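You operate a simulated robot arm through the tools that you are given. There is no shell and no other tool. Be economical: measure what you need, move in short steps, check, and stop when the job is done.

You run a simulated two-armed robot. Do the job below in one go: nothing can be reset, and whatever is moved stays where it is left.

## Task
Put the blue clamp on the marked spot on the opener table away on the shelf under the opener table. Then put the white dry tin in the inside of the wooden crate. Then take the yellow wheel chock on the air bench top and put it away on the low shelf of the rigging table. Then put the felt pad on the top of mould 63. Then stack the 16 blue cap from the air bench top on top of the 20 blue cap. Then turn the cart pressure dial to 5. Then take the air seal carton on the blue table top and put it away on the shelf of the air bench. Then take the carton from the blue table top and put it on the top of the steel plates. Do these in the order given. Set down upright: yellow wheel chock, air seal carton, carton.

It is judged by the outcome, as a careful person would: the job done as asked, and still so three seconds after it is handed in. It fails if anything else is knocked over, pushed out of place, dropped, spilled or broken. Lids that push on must go on centred and level and be pressed home; caps that screw on are set level and turned clockwise until they are tight.

## Robot
Two 7-joint arms with two-finger parallel grippers on one trunk, on a base that drives. Base frame: it is fixed to the floor where the robot stands at the start and does not move with it; the origin is under the middle of the robot, x ahead of it, y to its left, z up; the surface under the hand at the start is at about z = 720. Lengths are in mm, angles in degrees, forces in N, time in s.
The left shoulder is at the start at [70, 156, 1055], the right one opposite. Places, roughly: air seal carton [1000, 3250, 750]; blue cap [-1000, 1500, 750]; blue clamp (4x10x4 cm) [500, 200, 700]; cart pressure dial [-1100, 600, 900]; carton [750, 3750, 750]; felt pad (4x4x4 cm) [-700, 1800, 900]; inside of the wooden crate (48x24 cm) [-1360, 2160, 320]; low shelf of the rigging table [-3900, -2100, 200]; shelf of the air bench [-900, 2000, 300]; shelf under the opener table [600, 100, 200]; top of mould 63 [-4300, 1600, 700]; top of the steel plates [900, 2000, 400]; yellow wheel chock (9x6x12 cm) [-800, 1700, 900]. Payload 3.91 kg a hand.
The tool frame of a hand sits at the grasp point between the pads (the TCP): z along the fingers, y along the line on which they close. The tips reach 30 mm beyond it. Largest opening 110 mm; finger width 20, thickness 10; the body of the gripper, 48 by 112 mm, starts 55 mm behind the TCP.
Orientation is that of the tool frame in the base frame, as [roll, pitch, yaw] about the fixed x, y, z axes, in that order (R = Rz(yaw) Ry(pitch) Rx(roll)). With the fingers straight down and closing along the base's y, the tool's x points along the base's -x, its y along +y and its z along -z.

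## Interface
- The arms move only by the tool step_arm. It takes "left_series", "right_series" or both (then of equal length, played together; a hand with none holds still); each is a list that holds one entry, the list of rows, each a list of 7 numbers: the gripper command, from -1 (shut) to 1 (fully open), values between in proportion, then the shift along the base's x, y, z in cm, then the turn, a rotation vector about the base's x, y, z in degrees. In form: [[[fingers, x, y, z, wx, wy, wz], ...]]. A call has 1 to 20 rows; each row shifts and turns the commanded pose from where the row before left it. Rows are played at 5 a second. More than 50 mm and 8.6 degrees between two rows, or a gripper value outside its range, and nothing of the call is played. A pose out of reach is approached as far as the arm can. The call stops where the force on the tool passes 40 N (or 10 N more than at its start, if that is more) or the arm is blocked; 0.2 s more then pass. The fingers move at their own pace (about 108 mm/s each) and stop on an object; they squeeze with about 39 N. The grip force told is the motor's: it shows also when the fingers shut on nothing. Time passes only in rows, and 0.2 s behind the last, so rows that do not move let the fingers close. The reply holds the time, the measured pose of the TCP, the force on the tool along the base axes, the opening and the grip force, in the units named above and with some noise, with the torque about the TCP (base axes, N m) and any sound that the robot's microphone picked up.
- Cameras (640 x 400 px; columns grow to the right, rows downward): "scene" is now at [63.1, 85, 1276.8]; the picture's right is [0.99, -0.14, -0.00], its down [-0.09, -0.62, -0.78] and it looks along [0.11, 0.77, -0.62] (base axes); focal length 214 px, centre (320, 200). "left" rides on the left gripper at [72, -17, -103] in its tool frame; the picture's right is [0.23, 0.97, 0.00], its down [-0.76, 0.18, -0.62] and it looks along [-0.61, 0.14, 0.78] (tool axes); focal length 222 px, centre (320, 200). "right" rides on the right gripper at [72, 17, -103] in its tool frame; the picture's right is [-0.23, 0.97, 0.00], its down [-0.76, -0.18, -0.62] and it looks along [-0.61, -0.14, 0.78] (tool axes); focal length 222 px, centre (320, 200). There is no depth. A picture from a camera that has moved, and an enlarged one, comes with that camera's place and axes in the base frame and with its lens.
- get_image(camera): a new picture of that camera. The clock stands still meanwhile.
- lift_body(by): slides the trunk up (or, below 0, down) by that many mm; the arms and the scene camera ride with it, the base frame stays. It gives what a move gives, with no picture.
- drive_base(legs): drives the robot by 1 to 6 legs, each [ahead, left, turn to the left] in mm, mm and degrees, along the robot's own axes; the way and the turn of a leg run together, so that a leg with both is an arc; at most 1500 mm and 180 degrees a leg. The arms and the cameras ride along, it lands a little off, and it stops where it bumps. It gives what a move gives.
- turn_head(pan, tilt): turns the head with the scene camera to pan (to the left, within 86 degrees either way) and tilt (down, from -29 to 69), counted from straight ahead of the robot. It gives what a move gives.
- inspect(camera, box): a new picture of the part [left, top, right, bottom] of that camera's present view, enlarged. The clock stands still meanwhile.
- finish_job(): hands the job in; it is judged then, once.

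Work in short steps. Places have to be worked out from the pictures, the camera data and where the tool is seen: move nearer, look again, correct. Check each grasp and each placing, and mend what went wrong. You have 217 turns and 208 pictures in all, those below and enlarged ones among them. Open the grippers and draw the arms clear of the work before you hand the job in, unless the task says otherwise; then end with one line.

The tools are called after "Emit:" as a command line: name --argument value ..., lists and objects as JSON in quotes. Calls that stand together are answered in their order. step_arm: Moves the arms, as the interface text tells. Its arguments: {"type":"object","properties":{"left_series":{"type":"array","items":{"type":"array","items":{"type":"array","items":{"type":"number"}}}},"right_series":{"type":"array","items":{"type":"array","items":{"type":"array","items":{"type":"number"}}}}},"required":[]} The other tools are called the same way: lift_body (by) slides the trunk up or down; drive_base (legs) drives the base; turn_head (pan, tilt) turns the head that bears the scene camera; get_image (camera) takes a picture; inspect (camera, box) takes an enlarged picture of a part of a camera's view; finish_job () hands the job in.

At the start:

```text
time: 0.0
left_tool_pos: [398.1, 577.1, 1212.1]
left_tool_rot: [-180.0, -0.1, -180.0]
left_ft_force: [0.6, -0.8, -0.1]
left_ft_torque: [0.02, -0.01, -0.03]
left_gripper_width: 109.9
left_gripper_force: 0.1
right_tool_pos: [688.6, 32.7, 1143.1]
right_tool_rot: [-179.9, 0.0, -180.0]
right_ft_force: [0.5, -0.5, -0.2]
right_ft_torque: [0.02, -0.02, 0.0]
right_gripper_width: 109.8
right_gripper_force: 0.1
trunk travel left (down, up): [-500.0, 440.0]
robot x, y, heading: [1.5, 2.0, -0.1]
head pan, tilt: [81.9, 38.5]
```

scene: 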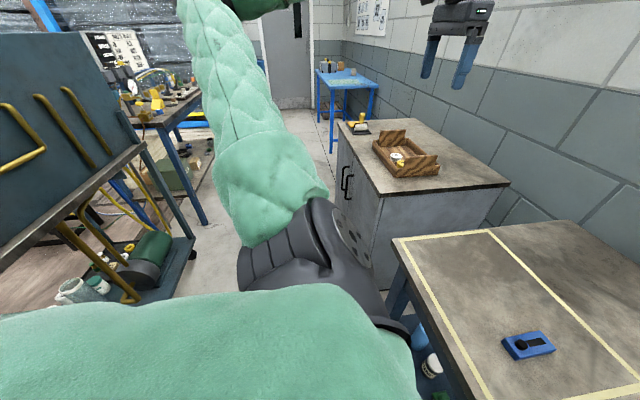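
right: 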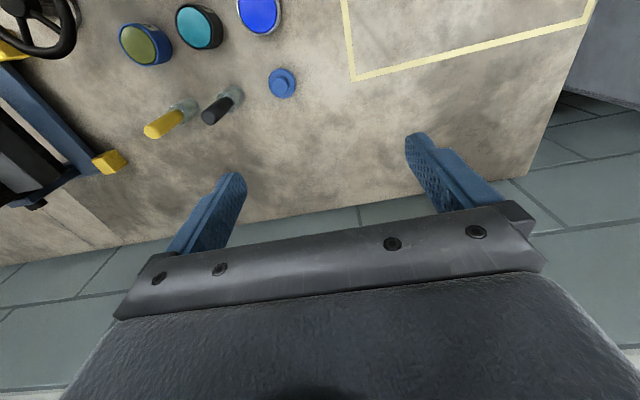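
left: 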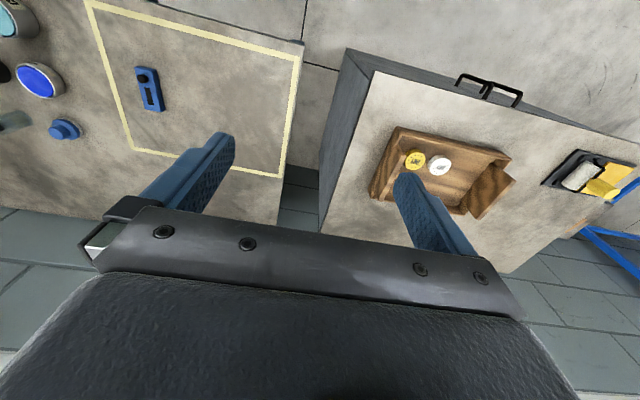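

I start by looking around: turn the head to the front over the opener table.

Emit:
turn_head --pan 0 --tilt 45

Emit:
get_image --camera "scene"

```text
time: 1.6
left_tool_pos: [397.3, 576.5, 1212.0]
left_tool_rot: [-180.0, 0.0, -180.0]
left_ft_force: [-0.5, -0.1, 0.6]
left_ft_torque: [-0.03, -0.03, 0.01]
left_gripper_width: 109.9
left_gripper_force: 0.1
right_tool_pos: [688.8, 31.4, 1143.2]
right_tool_rot: [-180.0, 0.0, -180.0]
right_ft_force: [1.1, -0.5, 0.0]
right_ft_torque: [-0.03, 0.02, 0.01]
right_gripper_width: 110.0
right_gripper_force: 0.1
trunk travel left (down, up): [-500.0, 440.0]
robot x, y, heading: [-1.2, -0.7, 0.2]
head pan, tilt: [0.0, 45.0]
```

```text
204 pictures are left
camera scene: at [132.3, -0.1, 1267.3], right [0.0, -1.0, 0.0], down [-0.71, 0.0, -0.71], along [0.71, 0.0, -0.71], focal length 214 px, centre (320, 200)
```

scene: 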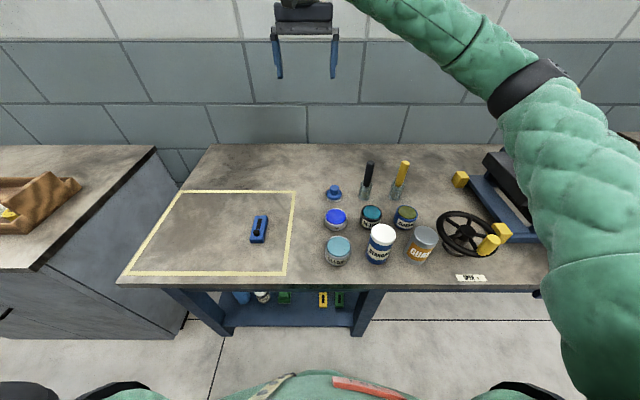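

The clamp lies at about (545,192,730), long axis close to x. I inspect it and bring the left hand above it, tilted 40° forward so I can later reach under the table.

Emit:
inspect --camera "scene" --box '[200, 180, 320, 300]'

Emit:
step_arm --left_series '[[[1, 0.86, -3.2, -3.1, 0, -3.33, 0], [1, 0.86, -3.2, -3.1, 0, -3.33, 0], [1, 0.86, -3.2, -3.1, 0, -3.33, 0], [1, 0.86, -3.2, -3.1, 0, -3.33, 0], [1, 0.86, -3.2, -3.1, 0, -3.33, 0], [1, 0.86, -3.2, -3.1, 0, -3.33, 0], [1, 0.86, -3.2, -3.1, 0, -3.33, 0], [1, 0.86, -3.2, -3.1, 0, -3.33, 0], [1, 0.86, -3.2, -3.1, 0, -3.33, 0], [1, 0.86, -3.2, -3.1, 0, -3.33, 0], [1, 0.86, -3.2, -3.1, 0, -3.33, 0], [1, 0.86, -3.2, -3.1, 0, -3.33, 0]]]'

Emit:
get_image --camera "left"

```text
3.33 times, centred on (260, 240) of scene
camera zoom: at [132.3, -0.1, 1267.3], right [0.0, -1.0, 0.0], down [-0.71, 0.0, -0.71], along [0.71, 0.0, -0.71], focal length 715 px, centre (520, 67)
```

zoom: 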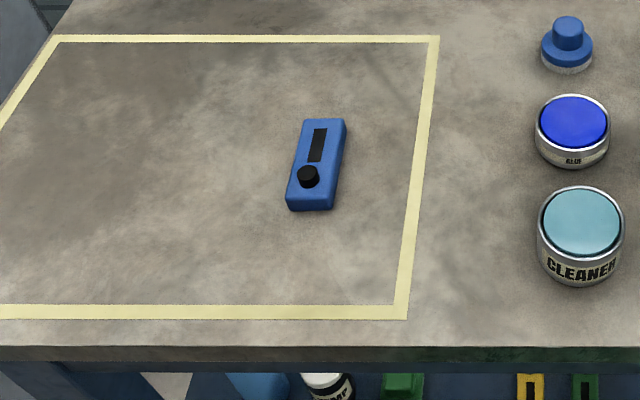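

```text
time: 4.2
left_tool_pos: [586.3, 214.0, 864.1]
left_tool_rot: [-179.9, 39.8, -179.8]
left_ft_force: [0.1, 0.6, -0.4]
left_ft_torque: [0.02, -0.02, 0.02]
left_gripper_width: 110.1
left_gripper_force: 0.0
left hand out of reach, approached as far as the arm can: row 6, 7, 8, 9, 10
right_tool_pos: [690.8, 33.1, 1140.3]
right_tool_rot: [-180.0, -0.2, -179.9]
right_ft_force: [-0.3, -0.6, -0.2]
right_ft_torque: [0.0, 0.06, 0.01]
right_gripper_width: 110.0
right_gripper_force: 0.0
trunk travel left (down, up): [-500.0, 440.0]
robot x, y, heading: [-2.8, -3.1, -0.0]
head pan, tilt: [0.0, 45.0]
```

```text
202 pictures are left
camera left: at [464.8, 197.4, 897.3], right [-0.17, 0.97, -0.15], down [0.18, 0.18, 0.97], along [0.97, 0.14, -0.21], focal length 222 px, centre (320, 200)
```

left: 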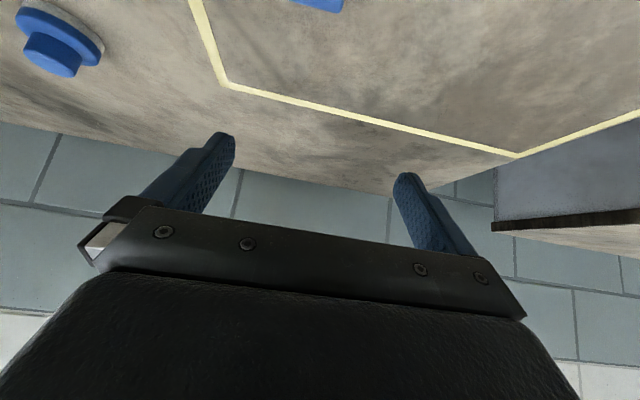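

Send a null row to see the settled pose.

Emit:
step_arm --left_series '[[[1, 0, 0, 0, 0, 0, 0], [1, 0, 0, 0, 0, 0, 0]]]'

Emit:
get_image --camera "scene"

```text
time: 4.8
left_tool_pos: [586.0, 214.5, 867.4]
left_tool_rot: [-180.0, 40.0, 180.0]
left_ft_force: [-0.5, 0.1, -0.2]
left_ft_torque: [0.03, 0.0, 0.01]
left_gripper_width: 110.0
left_gripper_force: 0.0
right_tool_pos: [688.9, 31.8, 1143.3]
right_tool_rot: [180.0, 0.0, 180.0]
right_ft_force: [0.1, -0.3, -0.1]
right_ft_torque: [0.01, -0.01, 0.0]
right_gripper_width: 109.9
right_gripper_force: 0.1
trunk travel left (down, up): [-500.0, 440.0]
robot x, y, heading: [2.2, 0.1, -0.0]
head pan, tilt: [0.0, 45.0]
```

```text
201 pictures are left
camera scene: at [132.0, -0.2, 1267.3], right [0.0, -1.0, 0.0], down [-0.71, 0.0, -0.71], along [0.71, 0.0, -0.71], focal length 214 px, centre (320, 200)
```

scene: 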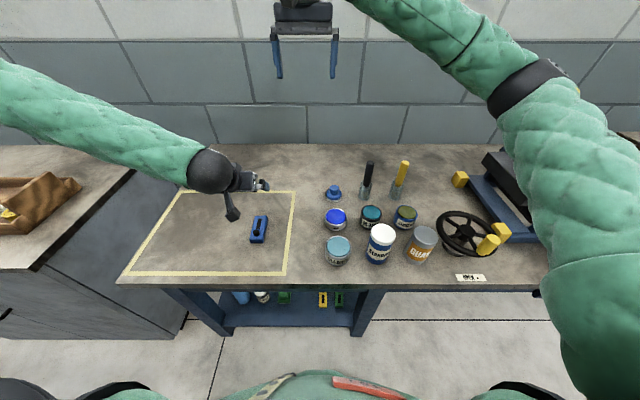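

Too close for a tilted grip; back the base off 120 mm. The arms clear everything.

Emit:
drive_base --legs '[[-120, 0, 0]]'

Emit:
step_arm --left_series '[[[1, 3, -1, -3, 0, 0, 0], [1, 3, -1, -3, 0, 0, 0], [1, 0, 0, 0, 0, 0, 0]]]'

Emit:
get_image --camera "scene"

Emit:
get_image --camera "left"

```text
time: 6.0
left_tool_pos: [461.5, 216.1, 867.4]
left_tool_rot: [-180.0, 40.0, -179.9]
left_ft_force: [0.0, -0.3, -0.1]
left_ft_torque: [-0.01, 0.01, -0.01]
left_gripper_width: 109.9
left_gripper_force: 0.0
right_tool_pos: [565.6, 31.6, 1144.7]
right_tool_rot: [179.9, 0.1, -179.9]
right_ft_force: [0.1, 0.6, 1.0]
right_ft_torque: [0.03, -0.03, -0.05]
right_gripper_width: 109.8
right_gripper_force: 0.0
trunk travel left (down, up): [-500.0, 440.0]
robot x, y, heading: [-120.1, -1.5, 0.1]
head pan, tilt: [0.0, 45.0]
```

```text
time: 6.8
left_tool_pos: [523.8, 195.1, 809.5]
left_tool_rot: [-179.9, 39.9, -179.8]
left_ft_force: [0.7, 0.3, -0.6]
left_ft_torque: [0.02, 0.01, -0.01]
left_gripper_width: 109.9
left_gripper_force: 0.1
right_tool_pos: [567.0, 32.7, 1143.7]
right_tool_rot: [180.0, 0.0, -179.8]
right_ft_force: [0.4, -0.1, 0.7]
right_ft_torque: [-0.01, -0.01, 0.0]
right_gripper_width: 109.9
right_gripper_force: 0.1
trunk travel left (down, up): [-500.0, 440.0]
robot x, y, heading: [-121.2, 0.7, 0.1]
head pan, tilt: [0.0, 45.0]
```

```text
200 pictures are left
camera scene: at [10.4, -0.1, 1267.3], right [0.0, -1.0, 0.0], down [-0.71, 0.0, -0.71], along [0.71, 0.0, -0.71], focal length 214 px, centre (320, 200)
```

scene: 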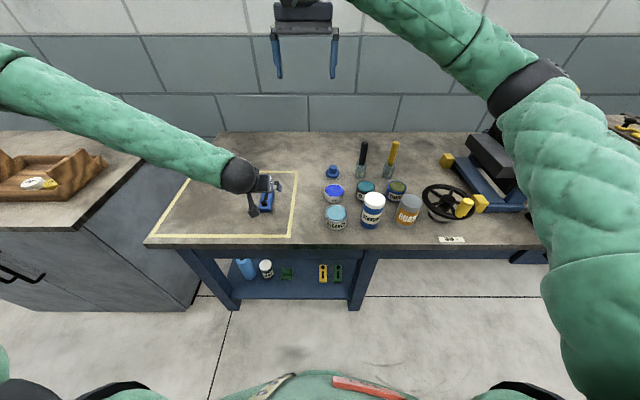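

```text
199 pictures are left
camera left: at [402.3, 177.1, 840.8], right [-0.17, 0.97, -0.15], down [0.18, 0.18, 0.97], along [0.97, 0.14, -0.21], focal length 222 px, centre (320, 200)
```

left: 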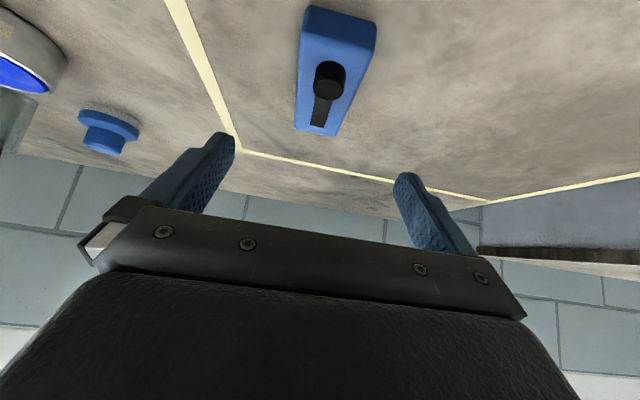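

Clamp confirmed at ≈(533,190). Descend to z≈735 and close.

Emit:
step_arm --left_series '[[[1, 0.4, -0.3, -3, 0, 0, 0], [1, 0.4, -0.2, -3, 0, 0, 0], [1, 0, 0, -1.6, 0, 0, 0], [-1, 0, 0, 0, 0, 0, 0], [-1, 0, 0, 0, 0, 0, 0], [-1, 0, 0, 0, 0, 0, 0], [-1, 0, 0, 0, 0, 0, 0]]]'

Emit:
get_image --camera "left"

```text
time: 7.5
left_tool_pos: [532.2, 190.9, 749.2]
left_tool_rot: [180.0, 40.1, -179.9]
left_ft_force: [-12.1, 3.9, 14.0]
left_ft_torque: [-0.68, 0.2, -0.49]
left_gripper_width: 108.8
left_gripper_force: 0.1
right_tool_pos: [567.4, 32.4, 1143.8]
right_tool_rot: [180.0, -0.1, -180.0]
right_ft_force: [1.1, -0.9, -0.8]
right_ft_torque: [-0.02, 0.0, 0.0]
right_gripper_width: 110.1
right_gripper_force: 0.0
trunk travel left (down, up): [-500.0, 440.0]
robot x, y, heading: [-124.5, -0.6, -0.1]
head pan, tilt: [0.0, 45.0]
stopped in row 3 (left hand): the force on the tool passed its limit at 140 N (the readings are from after the stop); the commanded pose is now the measured one
```

```text
198 pictures are left
camera left: at [409.9, 173.5, 780.8], right [-0.17, 0.97, -0.15], down [0.18, 0.18, 0.97], along [0.97, 0.14, -0.21], focal length 222 px, centre (320, 200)
```

left: 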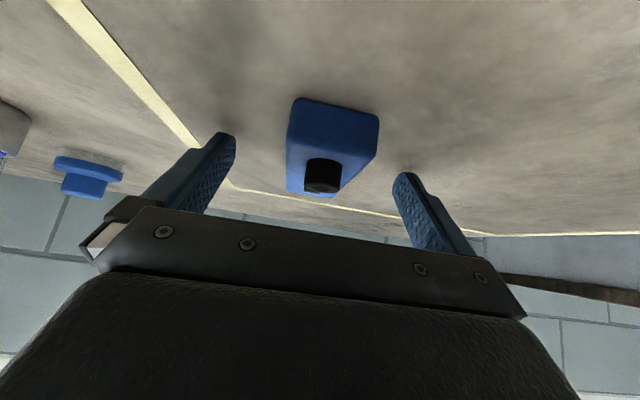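

The tips touched the table (so its top is z≈720). Raise 4 mm and close.

Emit:
step_arm --left_series '[[[1, 0, 0, 0.4, 0, 0, 0], [-1, 0, 0, 0, 0, 0, 0], [-1, 0, 0, 0, 0, 0, 0], [-1, 0, 0, 0, 0, 0, 0], [-1, 0, 0, 0, 0, 0, 0], [-1, 0, 0, 3, 0, 0, 0], [-1, 0, 0, 3, 0, 0, 0], [-1, 0, 0, 4, 0, 0, 0]]]'

Emit:
get_image --camera "left"

```text
time: 9.3
left_tool_pos: [530.7, 189.7, 852.7]
left_tool_rot: [179.9, 40.2, -180.0]
left_ft_force: [-0.7, -0.6, -5.4]
left_ft_torque: [0.03, 0.02, 0.01]
left_gripper_width: 39.9
left_gripper_force: 38.7
right_tool_pos: [566.7, 31.0, 1143.8]
right_tool_rot: [180.0, 0.1, 180.0]
right_ft_force: [0.2, -0.3, 0.1]
right_ft_torque: [0.01, -0.02, -0.01]
right_gripper_width: 110.0
right_gripper_force: 0.1
trunk travel left (down, up): [-500.0, 440.0]
robot x, y, heading: [-122.8, 0.5, -0.0]
head pan, tilt: [0.0, 45.0]
```

```text
197 pictures are left
camera left: at [409.4, 172.2, 884.9], right [-0.17, 0.97, -0.15], down [0.18, 0.18, 0.97], along [0.97, 0.14, -0.21], focal length 222 px, centre (320, 200)
```

left: 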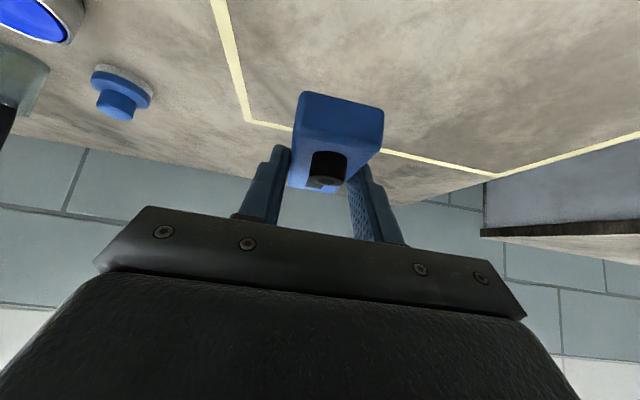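

Clamp held (bottom ≈33 mm below TCP). Move the right arm to its side, back off, and lower the trunk.

Emit:
step_arm --right_series '[[[0, -2.2, -4.2, 0.5, 0, 0, 0], [0, -2.2, -4.2, 0.5, 0, 0, 0], [0, -2.2, -4.2, 0.5, 0, 0, 0], [0, -2.2, -4.2, 0.5, 0, 0, 0], [0, -2.2, -4.2, 0.5, 0, 0, 0], [0, -2.2, -4.2, 0.5, 0, 0, 0], [0, -2.2, -4.2, 0.5, 0, 0, 0], [0, -2.2, -4.2, 0.5, 0, 0, 0], [0, -2.2, -4.2, 0.5, 0, 0, 0], [0, -2.2, -4.2, 0.5, 0, 0, 0], [0, -2.2, -4.2, 0.5, 0, 0, 0], [0, -2.2, -4.2, 0.5, 0, 0, 0], [0, -2.2, -4.2, 0.5, 0, 0, 0], [0, -2.2, -4.2, 0.5, 0, 0, 0]]]'

Emit:
drive_base --legs '[[-500, 0, 0]]'

Emit:
lift_body --by -480

Emit:
turn_head --pan 0 --tilt 30

Emit:
get_image --camera "scene"

```text
time: 12.3
left_tool_pos: [532.3, 191.7, 853.7]
left_tool_rot: [179.9, 40.1, -179.9]
left_ft_force: [-0.9, 0.1, -5.7]
left_ft_torque: [0.03, 0.03, -0.01]
left_gripper_width: 39.6
left_gripper_force: 39.1
right_tool_pos: [325.0, -475.6, 1194.1]
right_tool_rot: [180.0, 0.0, -180.0]
right_ft_force: [-1.7, 0.1, 2.8]
right_ft_torque: [0.0, -0.11, -0.01]
right_gripper_width: 55.0
right_gripper_force: 0.1
right hand out of reach, approached as far as the arm can: row 12, 13, 14
trunk travel left (down, up): [-500.0, 440.0]
robot x, y, heading: [-124.4, 0.9, 0.1]
head pan, tilt: [0.0, 45.0]
```

```text
time: 14.2
left_tool_pos: [267.7, 188.9, 852.1]
left_tool_rot: [180.0, 39.9, -179.9]
left_ft_force: [-0.6, -0.8, -5.1]
left_ft_torque: [0.01, 0.07, 0.03]
left_gripper_width: 39.8
left_gripper_force: 38.9
right_tool_pos: [60.8, -478.4, 1194.8]
right_tool_rot: [179.9, 0.1, 180.0]
right_ft_force: [0.4, -0.6, -0.5]
right_ft_torque: [0.04, -0.05, -0.02]
right_gripper_width: 54.6
right_gripper_force: 0.0
trunk travel left (down, up): [-500.0, 440.0]
robot x, y, heading: [-383.2, -0.1, 0.0]
head pan, tilt: [0.0, 45.0]
stopped in leg 1: the robot was blocked; the commanded pose is now the measured one
```

```text
refused: -480 is not a number from -400 to 400
```

```text
time: 15.0
left_tool_pos: [267.9, 189.4, 852.1]
left_tool_rot: [180.0, 40.0, 180.0]
left_ft_force: [-0.1, 0.8, -5.2]
left_ft_torque: [-0.01, 0.02, -0.01]
left_gripper_width: 39.7
left_gripper_force: 39.3
right_tool_pos: [61.4, -477.7, 1193.6]
right_tool_rot: [179.9, 0.1, 180.0]
right_ft_force: [-0.4, 0.7, -1.0]
right_ft_torque: [0.01, -0.01, 0.0]
right_gripper_width: 54.9
right_gripper_force: 0.1
trunk travel left (down, up): [-500.0, 440.0]
robot x, y, heading: [-382.1, 0.1, 0.2]
head pan, tilt: [0.0, 30.0]
```

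```text
196 pictures are left
camera scene: at [-242.7, -1.1, 1289.9], right [0.0, -1.0, 0.0], down [-0.5, 0.0, -0.87], along [0.87, 0.0, -0.5], focal length 214 px, centre (320, 200)
```

scene: 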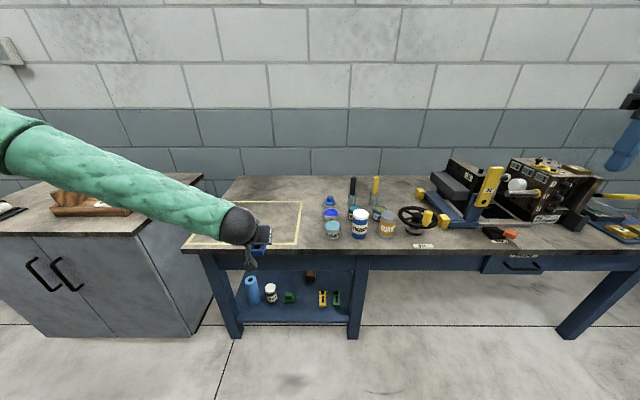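

The base bumped something behind; I move ahead slightly, then lower the trunk and look under the table.

Emit:
drive_base --legs '[[20, 0, 0]]'

Emit:
lift_body --by -400

Emit:
lift_body --by -60

Emit:
get_image --camera "scene"

Emit:
inspect --camera "scene" --box '[200, 160, 400, 285]'

```text
time: 15.8
left_tool_pos: [292.0, 189.4, 849.4]
left_tool_rot: [180.0, 39.9, -179.9]
left_ft_force: [1.3, -1.1, -5.5]
left_ft_torque: [-0.02, 0.09, 0.02]
left_gripper_width: 39.4
left_gripper_force: 38.8
right_tool_pos: [85.9, -478.2, 1193.4]
right_tool_rot: [179.9, 0.0, -179.8]
right_ft_force: [0.0, 0.7, -0.1]
right_ft_torque: [0.0, 0.07, 0.0]
right_gripper_width: 54.9
right_gripper_force: 0.1
trunk travel left (down, up): [-500.0, 440.0]
robot x, y, heading: [-364.9, 1.5, 0.1]
head pan, tilt: [0.0, 30.0]
```

```text
time: 19.6
left_tool_pos: [287.7, 191.3, 450.1]
left_tool_rot: [-179.9, 40.1, -179.9]
left_ft_force: [0.1, 0.1, -5.1]
left_ft_torque: [0.07, 0.03, -0.03]
left_gripper_width: 39.7
left_gripper_force: 39.1
right_tool_pos: [82.5, -477.2, 794.1]
right_tool_rot: [180.0, 0.0, -179.9]
right_ft_force: [-0.5, 0.1, -0.1]
right_ft_torque: [-0.03, 0.01, 0.03]
right_gripper_width: 54.8
right_gripper_force: 0.0
trunk travel left (down, up): [-100.0, 840.0]
robot x, y, heading: [-367.4, 2.1, -0.0]
head pan, tilt: [0.0, 30.0]
```

```text
time: 20.6
left_tool_pos: [289.2, 190.4, 390.6]
left_tool_rot: [180.0, 39.9, -179.9]
left_ft_force: [0.2, -0.6, -6.4]
left_ft_torque: [0.0, 0.06, 0.02]
left_gripper_width: 40.0
left_gripper_force: 38.9
right_tool_pos: [82.1, -477.6, 733.9]
right_tool_rot: [-179.9, -0.1, -179.9]
right_ft_force: [0.5, -0.3, -0.2]
right_ft_torque: [0.02, 0.03, -0.03]
right_gripper_width: 55.0
right_gripper_force: 0.2
trunk travel left (down, up): [-40.0, 900.0]
robot x, y, heading: [-360.5, -2.7, -0.2]
head pan, tilt: [0.0, 30.0]
```

```text
195 pictures are left
camera scene: at [-222.0, -1.1, 830.0], right [0.0, -1.0, 0.0], down [-0.5, 0.0, -0.87], along [0.87, 0.0, -0.5], focal length 214 px, centre (320, 200)
```

scene: 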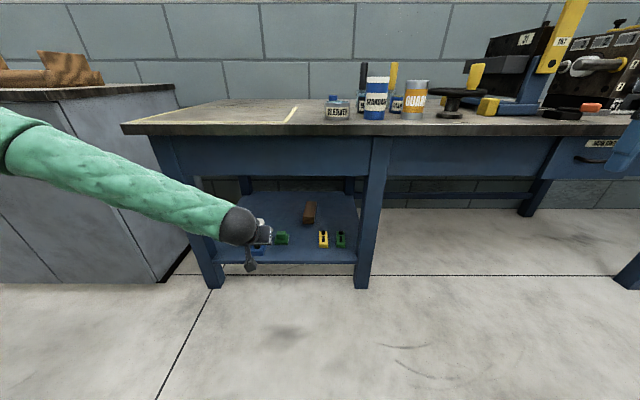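

```text
3.20 times, centred on (300, 222) of scene
camera zoom: at [-222.0, -1.1, 830.0], right [0.0, -1.0, 0.0], down [-0.5, 0.0, -0.87], along [0.87, 0.0, -0.5], focal length 686 px, centre (384, 128)
```

zoom: 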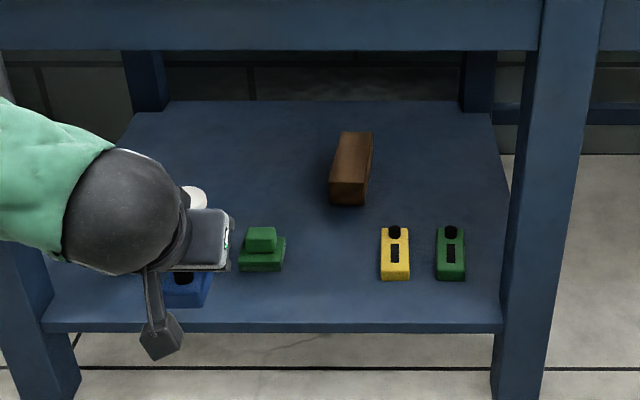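

Shelf top ≈z 195, front edge x≈403, apron bottom ≈z 548; a gap between green (y≈135) and yellow (y≈6) items is free, so I target (490,70). Move down and in.

Emit:
step_arm --left_series '[[[-1, 0, -3, -3, 0, 0, 0], [-1, 0, -3, -3, 0, 0, 0], [-1, 0, -3, -3, 0, 0, 0], [-1, 0, -3, -3, 0, 0, 0], [-1, 4, 0, 0, 0, 0, 0], [-1, 4, 0, 0, 0, 0, 0], [-1, 4, 0, 0, 0, 0, 0]]]'

Emit:
get_image --camera "left"

Emit:
inspect --camera "scene" --box '[200, 160, 400, 285]'

```text
time: 22.2
left_tool_pos: [401.6, 133.3, 321.3]
left_tool_rot: [-180.0, 40.0, -180.0]
left_ft_force: [0.0, 0.8, -4.8]
left_ft_torque: [0.02, 0.07, -0.02]
left_gripper_width: 39.8
left_gripper_force: 38.9
left hand out of reach, approached as far as the arm can: row 3, 4, 5, 6, 7
right_tool_pos: [82.7, -479.0, 733.7]
right_tool_rot: [180.0, 0.1, -180.0]
right_ft_force: [-0.9, 0.0, 0.6]
right_ft_torque: [0.0, 0.02, 0.0]
right_gripper_width: 54.9
right_gripper_force: 0.1
trunk travel left (down, up): [-40.0, 900.0]
robot x, y, heading: [-365.1, -2.4, -0.2]
head pan, tilt: [0.0, 30.0]
```

```text
193 pictures are left
camera left: at [279.6, 114.6, 353.1], right [-0.17, 0.97, -0.15], down [0.18, 0.18, 0.97], along [0.97, 0.14, -0.21], focal length 222 px, centre (320, 200)
```

left: 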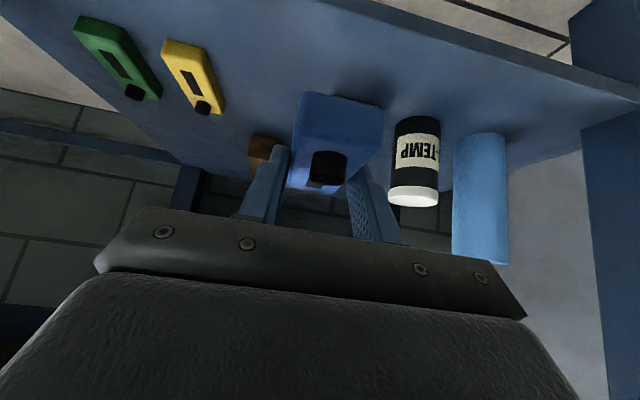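

```text
3.20 times, centred on (300, 222) of scene
camera zoom: at [-221.9, -1.2, 829.8], right [0.0, -1.0, 0.0], down [-0.5, 0.0, -0.87], along [0.87, 0.0, -0.5], focal length 686 px, centre (384, 128)
```

zoom: 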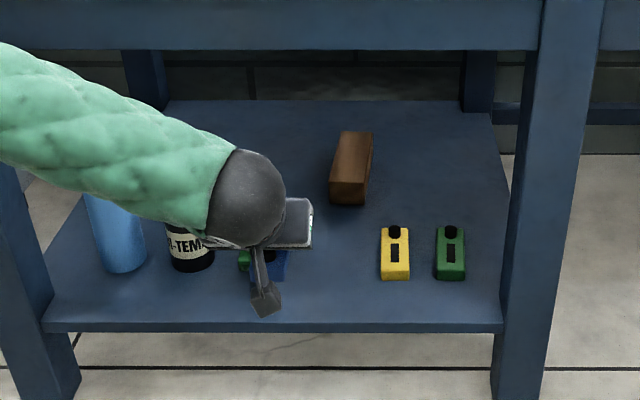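

Continue toward (480,70,262).

Emit:
step_arm --left_series '[[[-1, 0, -3, 0, 0, 0, 0], [-1, 2, -3, 0, 0, 0, 0], [-1, 3, 0, -2, 0, 0, 0], [-1, 3, 0, -2, 0, 0, 0], [-1, 0, 0, -2, 0, 0, 0]]]'

Emit:
get_image --camera "left"

Emit:
inspect --camera "scene" --box '[200, 160, 400, 285]'

```text
time: 23.4
left_tool_pos: [447.0, 154.4, 317.2]
left_tool_rot: [-180.0, 40.0, -179.9]
left_ft_force: [-0.4, 0.6, -5.4]
left_ft_torque: [0.04, 0.06, 0.0]
left_gripper_width: 39.7
left_gripper_force: 38.5
left hand out of reach, approached as far as the arm can: row 1, 2, 3, 4, 5
right_tool_pos: [84.0, -476.7, 733.8]
right_tool_rot: [179.9, 0.0, -179.9]
right_ft_force: [-0.1, 0.6, -0.5]
right_ft_torque: [-0.02, -0.02, -0.02]
right_gripper_width: 54.8
right_gripper_force: 0.0
trunk travel left (down, up): [-40.0, 900.0]
robot x, y, heading: [-365.6, -1.6, 0.2]
head pan, tilt: [0.0, 30.0]
```

```text
191 pictures are left
camera left: at [326.0, 136.8, 349.7], right [-0.17, 0.97, -0.15], down [0.18, 0.18, 0.97], along [0.97, 0.14, -0.21], focal length 222 px, centre (320, 200)
```

left: 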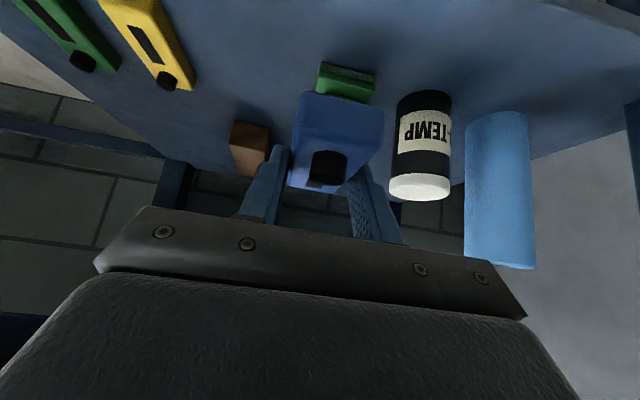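

```text
3.20 times, centred on (300, 222) of scene
camera zoom: at [-221.8, -1.2, 829.8], right [0.0, -1.0, 0.0], down [-0.5, 0.0, -0.87], along [0.87, 0.0, -0.5], focal length 686 px, centre (384, 128)
```

zoom: 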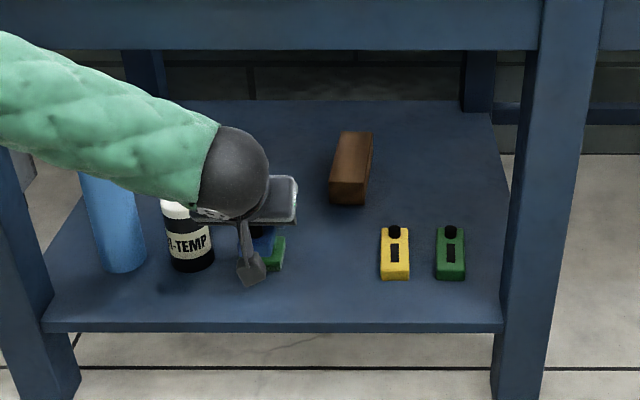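

The inward reach is limited; shift the base 90 mm to the right, which takes the hand to y≈65 above the low items (bottom of clamp ≈z 284, clear).

Emit:
drive_base --legs '[[0, -90, 0]]'

Emit:
step_arm --left_series '[[[-1, 1, 0, -2, 0, 0, 0], [-1, 2, 0, -2, 0, 0, 0], [-1, 1, 0, -1, 0, 0, 0]]]'

Emit:
get_image --camera "left"

Emit:
inspect --camera "scene" --box '[170, 160, 370, 285]'

```text
time: 24.5
left_tool_pos: [447.5, 64.2, 318.1]
left_tool_rot: [-180.0, 40.0, 180.0]
left_ft_force: [-0.7, -1.1, -5.4]
left_ft_torque: [0.0, 0.03, 0.01]
left_gripper_width: 39.6
left_gripper_force: 38.2
right_tool_pos: [81.7, -568.4, 733.3]
right_tool_rot: [-180.0, 0.1, 180.0]
right_ft_force: [0.1, -0.6, 0.4]
right_ft_torque: [-0.05, 0.01, -0.03]
right_gripper_width: 54.9
right_gripper_force: 0.0
trunk travel left (down, up): [-40.0, 900.0]
robot x, y, heading: [-361.3, -91.8, -0.2]
head pan, tilt: [0.0, 30.0]
```

```text
time: 25.3
left_tool_pos: [469.3, 94.5, 295.6]
left_tool_rot: [-179.9, 40.0, 179.9]
left_ft_force: [-0.2, -0.6, -5.4]
left_ft_torque: [-0.02, 0.05, 0.02]
left_gripper_width: 39.5
left_gripper_force: 39.2
left hand out of reach, approached as far as the arm can: row 1, 2, 3
right_tool_pos: [81.6, -569.2, 734.6]
right_tool_rot: [179.9, 0.0, 179.9]
right_ft_force: [0.1, 0.1, 1.3]
right_ft_torque: [0.01, 0.0, -0.02]
right_gripper_width: 55.1
right_gripper_force: 0.1
trunk travel left (down, up): [-40.0, 900.0]
robot x, y, heading: [-361.0, -87.8, 0.1]
head pan, tilt: [0.0, 30.0]
```

```text
189 pictures are left
camera left: at [348.0, 77.0, 327.3], right [-0.17, 0.97, -0.15], down [0.18, 0.18, 0.97], along [0.97, 0.14, -0.21], focal length 222 px, centre (320, 200)
```

left: 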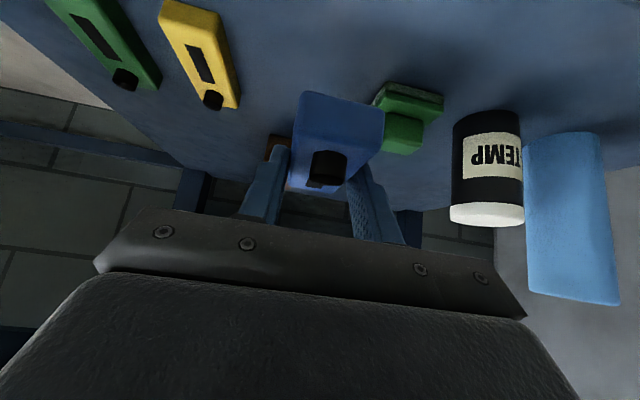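

```text
3.20 times, centred on (270, 222) of scene
camera zoom: at [-221.8, -91.2, 829.8], right [0.0, -1.0, 0.0], down [-0.5, 0.0, -0.87], along [0.87, 0.0, -0.5], focal length 686 px, centre (480, 128)
```

zoom: 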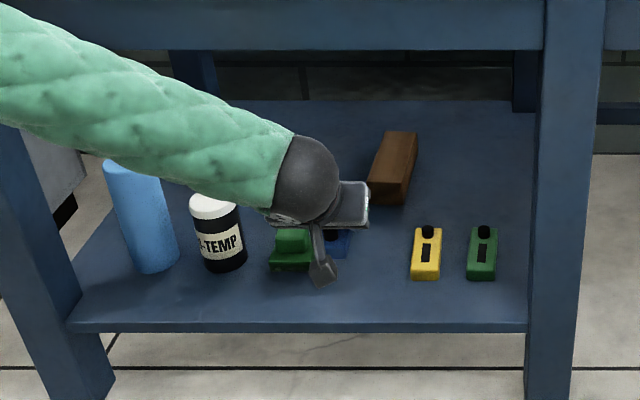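

Shift the base right another 100 mm and move the hand back left relative to it, then lower.

Emit:
drive_base --legs '[[0, -100, 0]]'

Emit:
step_arm --left_series '[[[-1, 0.5, 4, 0, 0, 0, 0], [-1, 0.5, 3.5, 0, 0, 0, 0], [-1, 0, 0, -1.5, 0, 0, 0], [-1, 0, 0, -1.5, 0, 0, 0], [-1, 0, 0, -1, 0, 0, 0]]]'

Emit:
get_image --camera "left"

```text
time: 26.4
left_tool_pos: [470.7, -5.3, 295.4]
left_tool_rot: [-179.9, 40.0, 180.0]
left_ft_force: [0.6, 0.0, -5.7]
left_ft_torque: [0.01, 0.03, -0.03]
left_gripper_width: 39.6
left_gripper_force: 39.0
right_tool_pos: [80.9, -668.4, 734.5]
right_tool_rot: [179.9, 0.0, 179.9]
right_ft_force: [-0.3, -0.2, -0.1]
right_ft_torque: [0.02, 0.0, 0.01]
right_gripper_width: 55.2
right_gripper_force: 0.1
trunk travel left (down, up): [-40.0, 900.0]
robot x, y, heading: [-361.7, -186.0, -0.2]
head pan, tilt: [0.0, 30.0]
```

```text
time: 27.6
left_tool_pos: [480.0, 70.4, 253.7]
left_tool_rot: [-180.0, 40.0, 179.9]
left_ft_force: [0.0, 0.7, -5.4]
left_ft_torque: [-0.02, 0.1, 0.01]
left_gripper_width: 39.9
left_gripper_force: 39.7
right_tool_pos: [80.4, -667.8, 734.1]
right_tool_rot: [179.9, 0.0, 179.9]
right_ft_force: [0.2, -0.4, 0.1]
right_ft_torque: [0.0, 0.01, 0.01]
right_gripper_width: 55.0
right_gripper_force: 0.0
trunk travel left (down, up): [-40.0, 900.0]
robot x, y, heading: [-363.4, -190.1, -0.2]
head pan, tilt: [0.0, 30.0]
```

```text
187 pictures are left
camera left: at [357.8, 52.7, 286.7], right [-0.17, 0.97, -0.15], down [0.18, 0.18, 0.97], along [0.97, 0.14, -0.21], focal length 222 px, centre (320, 200)
```

left: 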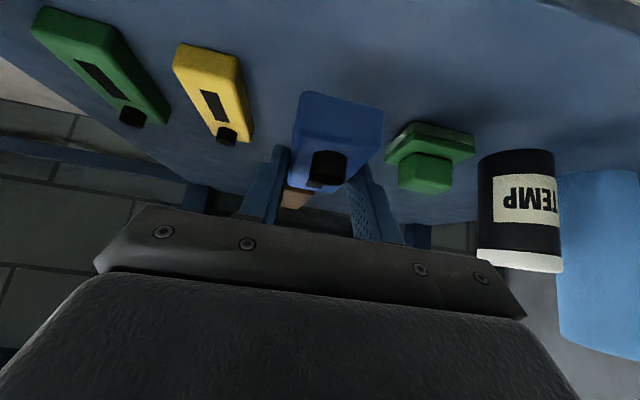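

Positioned in the gap. Lower gently until contact.

Emit:
step_arm --left_series '[[[-1, 0, 0, -0.7, 0, 0, 0], [-1, 0, 0, -0.5, 0, 0, 0], [-1, 0, 0, -0.5, 0, 0, 0], [-1, 0, 0, -0.3, 0, 0, 0], [-1, 0, 0, -0.3, 0, 0, 0]]]'

```text
time: 28.9
left_tool_pos: [479.5, 70.0, 234.3]
left_tool_rot: [-179.9, 40.0, 179.9]
left_ft_force: [0.1, 0.7, -6.1]
left_ft_torque: [0.03, 0.01, -0.01]
left_gripper_width: 39.6
left_gripper_force: 39.1
right_tool_pos: [81.4, -668.7, 734.8]
right_tool_rot: [179.9, 0.0, 179.9]
right_ft_force: [-0.1, -1.1, 0.6]
right_ft_torque: [0.02, -0.03, 0.01]
right_gripper_width: 55.0
right_gripper_force: 0.1
trunk travel left (down, up): [-40.0, 900.0]
robot x, y, heading: [-363.7, -190.5, -0.0]
head pan, tilt: [0.0, 30.0]
```

No contact yet; continue down in small steps.

Emit:
step_arm --left_series '[[[-1, 0, 0, -0.3, 0, 0, 0], [-1, 0, 0, -0.3, 0, 0, 0], [-1, 0, 0, -0.3, 0, 0, 0], [-1, 0, 0, -0.3, 0, 0, 0], [-1, 0, 0, -0.3, 0, 0, 0], [-1, 0, 0, -0.3, 0, 0, 0], [-1, 0, 0, -0.3, 0, 0, 0]]]'

Emit:
get_image --camera "left"

```text
time: 30.4
left_tool_pos: [472.5, 78.0, 224.9]
left_tool_rot: [-179.8, 40.0, 179.9]
left_ft_force: [0.6, 0.1, -5.9]
left_ft_torque: [0.03, 0.05, 0.02]
left_gripper_width: 39.8
left_gripper_force: 39.2
left hand out of reach, approached as far as the arm can: row 1, 3, 5, 7
right_tool_pos: [80.9, -667.9, 733.1]
right_tool_rot: [179.8, 0.0, 179.9]
right_ft_force: [0.3, -0.4, -0.5]
right_ft_torque: [-0.02, 0.01, 0.04]
right_gripper_width: 55.1
right_gripper_force: 0.1
trunk travel left (down, up): [-40.0, 900.0]
robot x, y, heading: [-361.2, -188.0, -0.1]
head pan, tilt: [0.0, 30.0]
```

```text
186 pictures are left
camera left: at [350.3, 60.9, 257.0], right [-0.17, 0.97, -0.15], down [0.18, 0.18, 0.97], along [0.97, 0.14, -0.21], focal length 222 px, centre (320, 200)
```

left: 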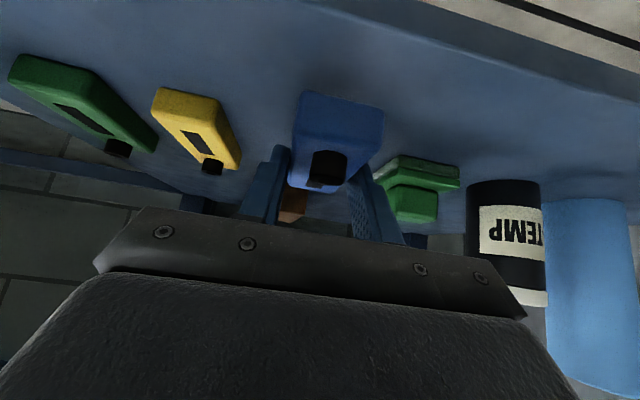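

Use the trunk's remaining travel for the last bit, in small steps.

Emit:
lift_body --by -12

Emit:
lift_body --by -8

Emit:
get_image --camera "left"

```text
time: 31.1
left_tool_pos: [473.1, 78.0, 212.6]
left_tool_rot: [-179.9, 40.0, 179.9]
left_ft_force: [-0.1, 0.1, -5.4]
left_ft_torque: [0.02, 0.06, 0.01]
left_gripper_width: 39.7
left_gripper_force: 39.3
right_tool_pos: [81.4, -667.7, 723.0]
right_tool_rot: [179.9, 0.0, 179.9]
right_ft_force: [0.2, -0.7, 0.1]
right_ft_torque: [0.01, -0.02, -0.04]
right_gripper_width: 54.8
right_gripper_force: 0.0
trunk travel left (down, up): [-28.0, 912.0]
robot x, y, heading: [-364.3, -189.3, 0.0]
head pan, tilt: [0.0, 30.0]
```

```text
time: 31.6
left_tool_pos: [472.9, 76.2, 205.3]
left_tool_rot: [-179.9, 40.0, 179.9]
left_ft_force: [0.2, 0.9, -5.8]
left_ft_torque: [0.01, 0.05, 0.02]
left_gripper_width: 39.7
left_gripper_force: 38.7
right_tool_pos: [81.9, -668.0, 714.6]
right_tool_rot: [180.0, 0.0, 179.8]
right_ft_force: [1.1, -0.9, 0.4]
right_ft_torque: [0.04, -0.03, 0.0]
right_gripper_width: 55.1
right_gripper_force: 0.1
trunk travel left (down, up): [-20.0, 920.0]
robot x, y, heading: [-365.3, -190.6, -0.1]
head pan, tilt: [0.0, 30.0]
```

```text
185 pictures are left
camera left: at [350.3, 60.9, 237.1], right [-0.17, 0.97, -0.15], down [0.18, 0.18, 0.97], along [0.97, 0.14, -0.21], focal length 222 px, centre (320, 200)
```

left: 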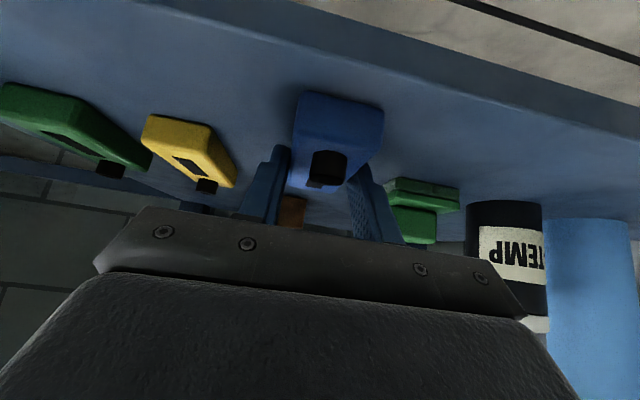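

Still no contact (shelf is below z≈172). Continue in small trunk steps.

Emit:
lift_body --by -8

Emit:
lift_body --by -6

Emit:
lift_body --by -6

Emit:
inspect --camera "scene" --box '[170, 160, 370, 285]'

```text
time: 32.2
left_tool_pos: [472.4, 77.1, 201.9]
left_tool_rot: [-179.9, 40.4, 179.7]
left_ft_force: [-5.4, 1.6, 34.2]
left_ft_torque: [0.06, -0.42, 0.03]
left_gripper_width: 40.0
left_gripper_force: 38.9
right_tool_pos: [79.6, -668.0, 707.6]
right_tool_rot: [179.8, 0.3, 179.9]
right_ft_force: [-1.2, 0.5, -0.6]
right_ft_torque: [0.03, 0.0, -0.01]
right_gripper_width: 55.0
right_gripper_force: 0.1
trunk travel left (down, up): [-12.0, 928.0]
robot x, y, heading: [-363.9, -189.7, -0.4]
head pan, tilt: [0.0, 30.0]
```

```text
time: 32.5
left_tool_pos: [474.2, 77.9, 202.7]
left_tool_rot: [-179.9, 40.5, 179.9]
left_ft_force: [-0.1, -0.7, 17.1]
left_ft_torque: [0.31, 0.96, 0.0]
left_gripper_width: 39.7
left_gripper_force: 39.4
right_tool_pos: [80.9, -667.8, 707.3]
right_tool_rot: [179.9, 0.1, 179.8]
right_ft_force: [0.5, 0.1, 0.1]
right_ft_torque: [0.0, -0.04, -0.03]
right_gripper_width: 54.9
right_gripper_force: 0.0
trunk travel left (down, up): [-11.0, 929.0]
robot x, y, heading: [-364.3, -189.9, 0.0]
head pan, tilt: [0.0, 30.0]
stopped: the force on the tool passed its limit at 52 N (the readings are from after the stop); the commanded pose is now the measured one
```

```text
time: 32.9
left_tool_pos: [476.4, 76.9, 202.2]
left_tool_rot: [-179.8, 40.7, 179.9]
left_ft_force: [-0.4, -0.9, 16.0]
left_ft_torque: [0.29, 0.89, 0.11]
left_gripper_width: 39.6
left_gripper_force: 39.2
right_tool_pos: [81.1, -667.5, 704.1]
right_tool_rot: [179.9, 0.1, 179.9]
right_ft_force: [-0.4, 0.3, 0.0]
right_ft_torque: [-0.01, -0.02, -0.02]
right_gripper_width: 54.7
right_gripper_force: 0.0
trunk travel left (down, up): [-9.0, 931.0]
robot x, y, heading: [-365.4, -190.1, -0.1]
head pan, tilt: [0.0, 30.0]
stopped: the force on the tool passed its limit at 47 N (the readings are from after the stop); the commanded pose is now the measured one
```

```text
3.20 times, centred on (270, 222) of scene
camera zoom: at [-223.0, -190.7, 798.7], right [0.0, -1.0, 0.0], down [-0.5, 0.0, -0.87], along [0.87, 0.0, -0.5], focal length 686 px, centre (480, 128)
```

zoom: 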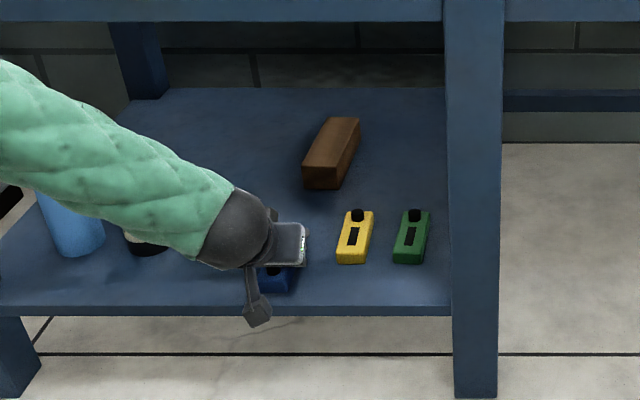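

The clamp rests on the shelf. Open slightly and retreat along the tool axis.

Emit:
step_arm --left_series '[[[0.15, 0, 0, 0, 0, 0, 0], [0.15, 0, 0, 0, 0, 0, 0], [0.15, 0, 0, 0, 0, 0, 0], [0.15, -2, 0, 2.4, 0, 0, 0], [0.15, -2, 0, 2.4, 0, 0, 0], [0.15, -2.5, 0, 3, 0, 0, 0], [0.15, -3, 0, 2, 0, 0, 0]]]'

Emit:
get_image --camera "left"

```text
time: 34.5
left_tool_pos: [380.6, 75.4, 299.3]
left_tool_rot: [-179.8, 40.5, 179.9]
left_ft_force: [0.6, -0.4, -0.2]
left_ft_torque: [0.03, 0.04, 0.02]
left_gripper_width: 63.6
left_gripper_force: 0.1
right_tool_pos: [80.0, -669.9, 703.4]
right_tool_rot: [179.9, -0.1, 179.8]
right_ft_force: [0.6, -0.7, -0.7]
right_ft_torque: [0.0, 0.01, -0.02]
right_gripper_width: 55.3
right_gripper_force: 0.0
trunk travel left (down, up): [-9.0, 931.0]
robot x, y, heading: [-363.2, -190.9, -0.0]
head pan, tilt: [0.0, 30.0]
```

```text
183 pictures are left
camera left: at [256.5, 59.4, 331.1], right [-0.17, 0.97, -0.15], down [0.18, 0.18, 0.97], along [0.97, 0.14, -0.2], focal length 222 px, centre (320, 200)
```

left: 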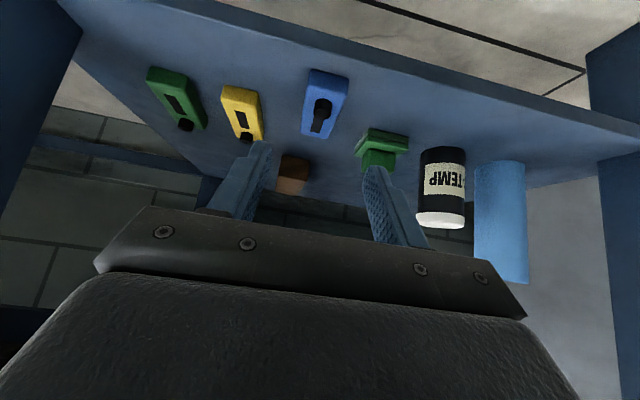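

The clamp lies flat on the shelf. Withdraw the arm and untilt, then raise the trunk and look around.

Emit:
step_arm --left_series '[[[0.2, -3, 2, 0, 0, 0, 0], [0.2, -3, 2, 0, 0, 0, 0], [0.2, -2.5, 2.5, 0, 0, 3.3, 0], [0.2, -2.5, 2.5, 0, 0, 3.3, 0], [0.2, -2.5, 2.5, 1, 0, 3.4, 0], [0.2, -2.5, 2.5, 1, 0, 3.4, 0], [0.2, -2, 3, 2, 0, 3.4, 0], [0.2, -2, 3, 2, 0, 3.4, 0], [0.2, -2, 3, 3, 0, 3.4, 0], [0.2, -2, 3, 3, 0, 3.4, 0], [0.2, -2, 3, 3, 0, 3.4, 0], [0.2, -2, 3, 3, 0, 3.4, 0], [0.2, 0, 0, 0, 0, 3.4, 0], [0.2, 0, 0, 0, 0, 3, 0]]]'

Emit:
lift_body --by 400

Emit:
turn_head --pan 86 --tilt 25

Emit:
get_image --camera "scene"

```text
time: 37.5
left_tool_pos: [102.1, 397.4, 478.4]
left_tool_rot: [-179.8, 0.2, -180.0]
left_ft_force: [0.0, 0.0, 0.4]
left_ft_torque: [-0.01, 0.02, 0.0]
left_gripper_width: 66.0
left_gripper_force: 0.1
right_tool_pos: [81.3, -667.9, 703.5]
right_tool_rot: [179.9, 0.1, 179.9]
right_ft_force: [-0.8, 0.4, -0.5]
right_ft_torque: [0.0, 0.0, -0.01]
right_gripper_width: 55.1
right_gripper_force: 0.1
trunk travel left (down, up): [-9.0, 931.0]
robot x, y, heading: [-365.4, -188.9, 0.1]
head pan, tilt: [0.0, 30.0]
```

```text
time: 41.3
left_tool_pos: [101.7, 397.0, 877.9]
left_tool_rot: [-179.9, 0.3, 179.9]
left_ft_force: [-0.3, -0.5, 0.7]
left_ft_torque: [0.0, -0.02, -0.03]
left_gripper_width: 66.3
left_gripper_force: 0.0
right_tool_pos: [80.3, -666.9, 1103.7]
right_tool_rot: [179.9, 0.1, 179.8]
right_ft_force: [-0.3, 0.6, 0.3]
right_ft_torque: [-0.02, -0.02, 0.02]
right_gripper_width: 55.0
right_gripper_force: 0.0
trunk travel left (down, up): [-409.0, 531.0]
robot x, y, heading: [-361.7, -191.4, -0.2]
head pan, tilt: [0.0, 30.0]
```

```text
time: 42.9
left_tool_pos: [102.0, 397.6, 877.6]
left_tool_rot: [-179.7, 0.3, 179.8]
left_ft_force: [0.3, 0.1, 0.2]
left_ft_torque: [-0.02, 0.01, 0.01]
left_gripper_width: 65.9
left_gripper_force: 0.1
right_tool_pos: [81.2, -667.3, 1103.2]
right_tool_rot: [179.8, 0.1, 179.9]
right_ft_force: [0.2, 0.3, 0.1]
right_ft_torque: [-0.02, 0.05, 0.04]
right_gripper_width: 54.8
right_gripper_force: 0.1
trunk travel left (down, up): [-409.0, 531.0]
robot x, y, heading: [-363.6, -185.9, -0.2]
head pan, tilt: [85.9, 25.0]
```

```text
182 pictures are left
camera scene: at [-306.0, -98.4, 1206.7], right [1.0, -0.07, 0.0], down [-0.03, -0.42, -0.91], along [0.07, 0.9, -0.42], focal length 214 px, centre (320, 200)
```

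scene: 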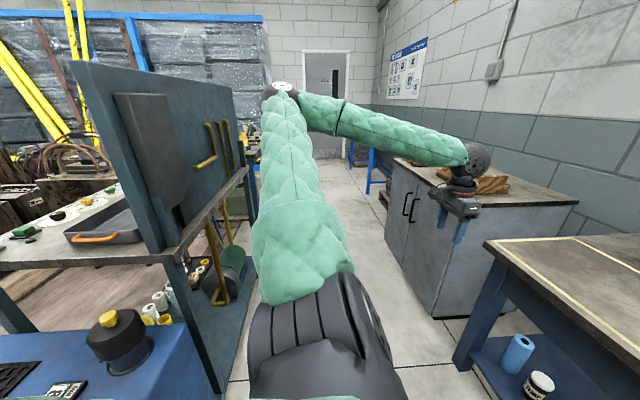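

Look at the opener table labels to find the DRY tin.

Emit:
turn_head --pan -5 --tilt 30

Emit:
inspect --camera "scene" --box '[220, 130, 460, 280]'

Emit:
turn_head --pan 60 --tilt 30

Emit:
get_image --camera "scene"

```text
time: 44.6
left_tool_pos: [101.6, 396.9, 877.5]
left_tool_rot: [-179.8, 0.4, -179.9]
left_ft_force: [0.9, 0.0, -0.1]
left_ft_torque: [0.03, -0.03, 0.0]
left_gripper_width: 65.9
left_gripper_force: 0.1
right_tool_pos: [81.0, -667.5, 1103.4]
right_tool_rot: [180.0, 0.1, 179.9]
right_ft_force: [0.0, 0.7, 0.3]
right_ft_torque: [-0.01, -0.01, 0.04]
right_gripper_width: 54.9
right_gripper_force: 0.0
trunk travel left (down, up): [-409.0, 531.0]
robot x, y, heading: [-367.8, -186.3, -0.4]
head pan, tilt: [-5.0, 30.0]
```

```text
2.67 times, centred on (340, 205) of scene
camera zoom: at [-222.7, -198.2, 1198.7], right [-0.09, -1.0, 0.0], down [-0.5, 0.04, -0.87], along [0.86, -0.08, -0.5], focal length 572 px, centre (267, 187)
```

zoom: 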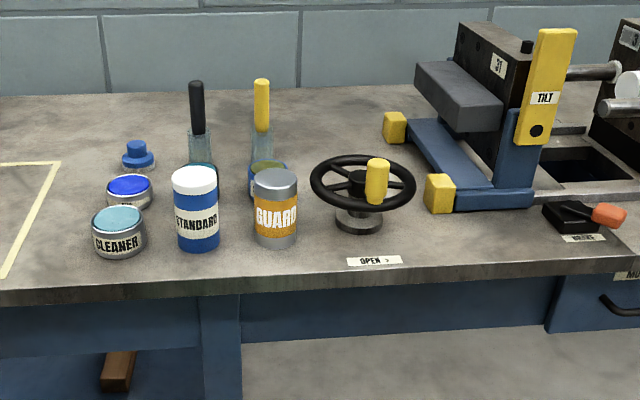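

```text
time: 45.9
left_tool_pos: [101.0, 398.0, 877.9]
left_tool_rot: [-179.8, 0.3, 179.9]
left_ft_force: [-0.2, 0.3, 0.4]
left_ft_torque: [0.0, -0.02, -0.05]
left_gripper_width: 65.9
left_gripper_force: 0.0
right_tool_pos: [82.0, -667.9, 1103.5]
right_tool_rot: [179.8, 0.2, 179.9]
right_ft_force: [-0.3, -0.4, -0.1]
right_ft_torque: [0.05, -0.02, 0.0]
right_gripper_width: 55.0
right_gripper_force: 0.2
trunk travel left (down, up): [-409.0, 531.0]
robot x, y, heading: [-361.4, -188.8, 0.0]
head pan, tilt: [60.0, 30.0]
```

```text
180 pictures are left
camera scene: at [-267.4, -112.1, 1198.7], right [0.86, -0.5, 0.0], down [-0.25, -0.43, -0.87], along [0.43, 0.75, -0.5], focal length 214 px, centre (320, 200)
```

scene: 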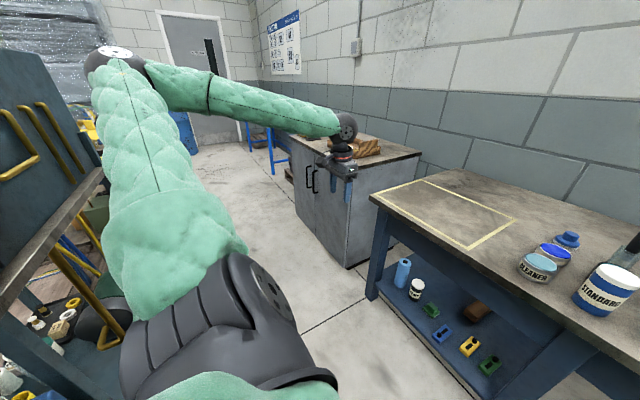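

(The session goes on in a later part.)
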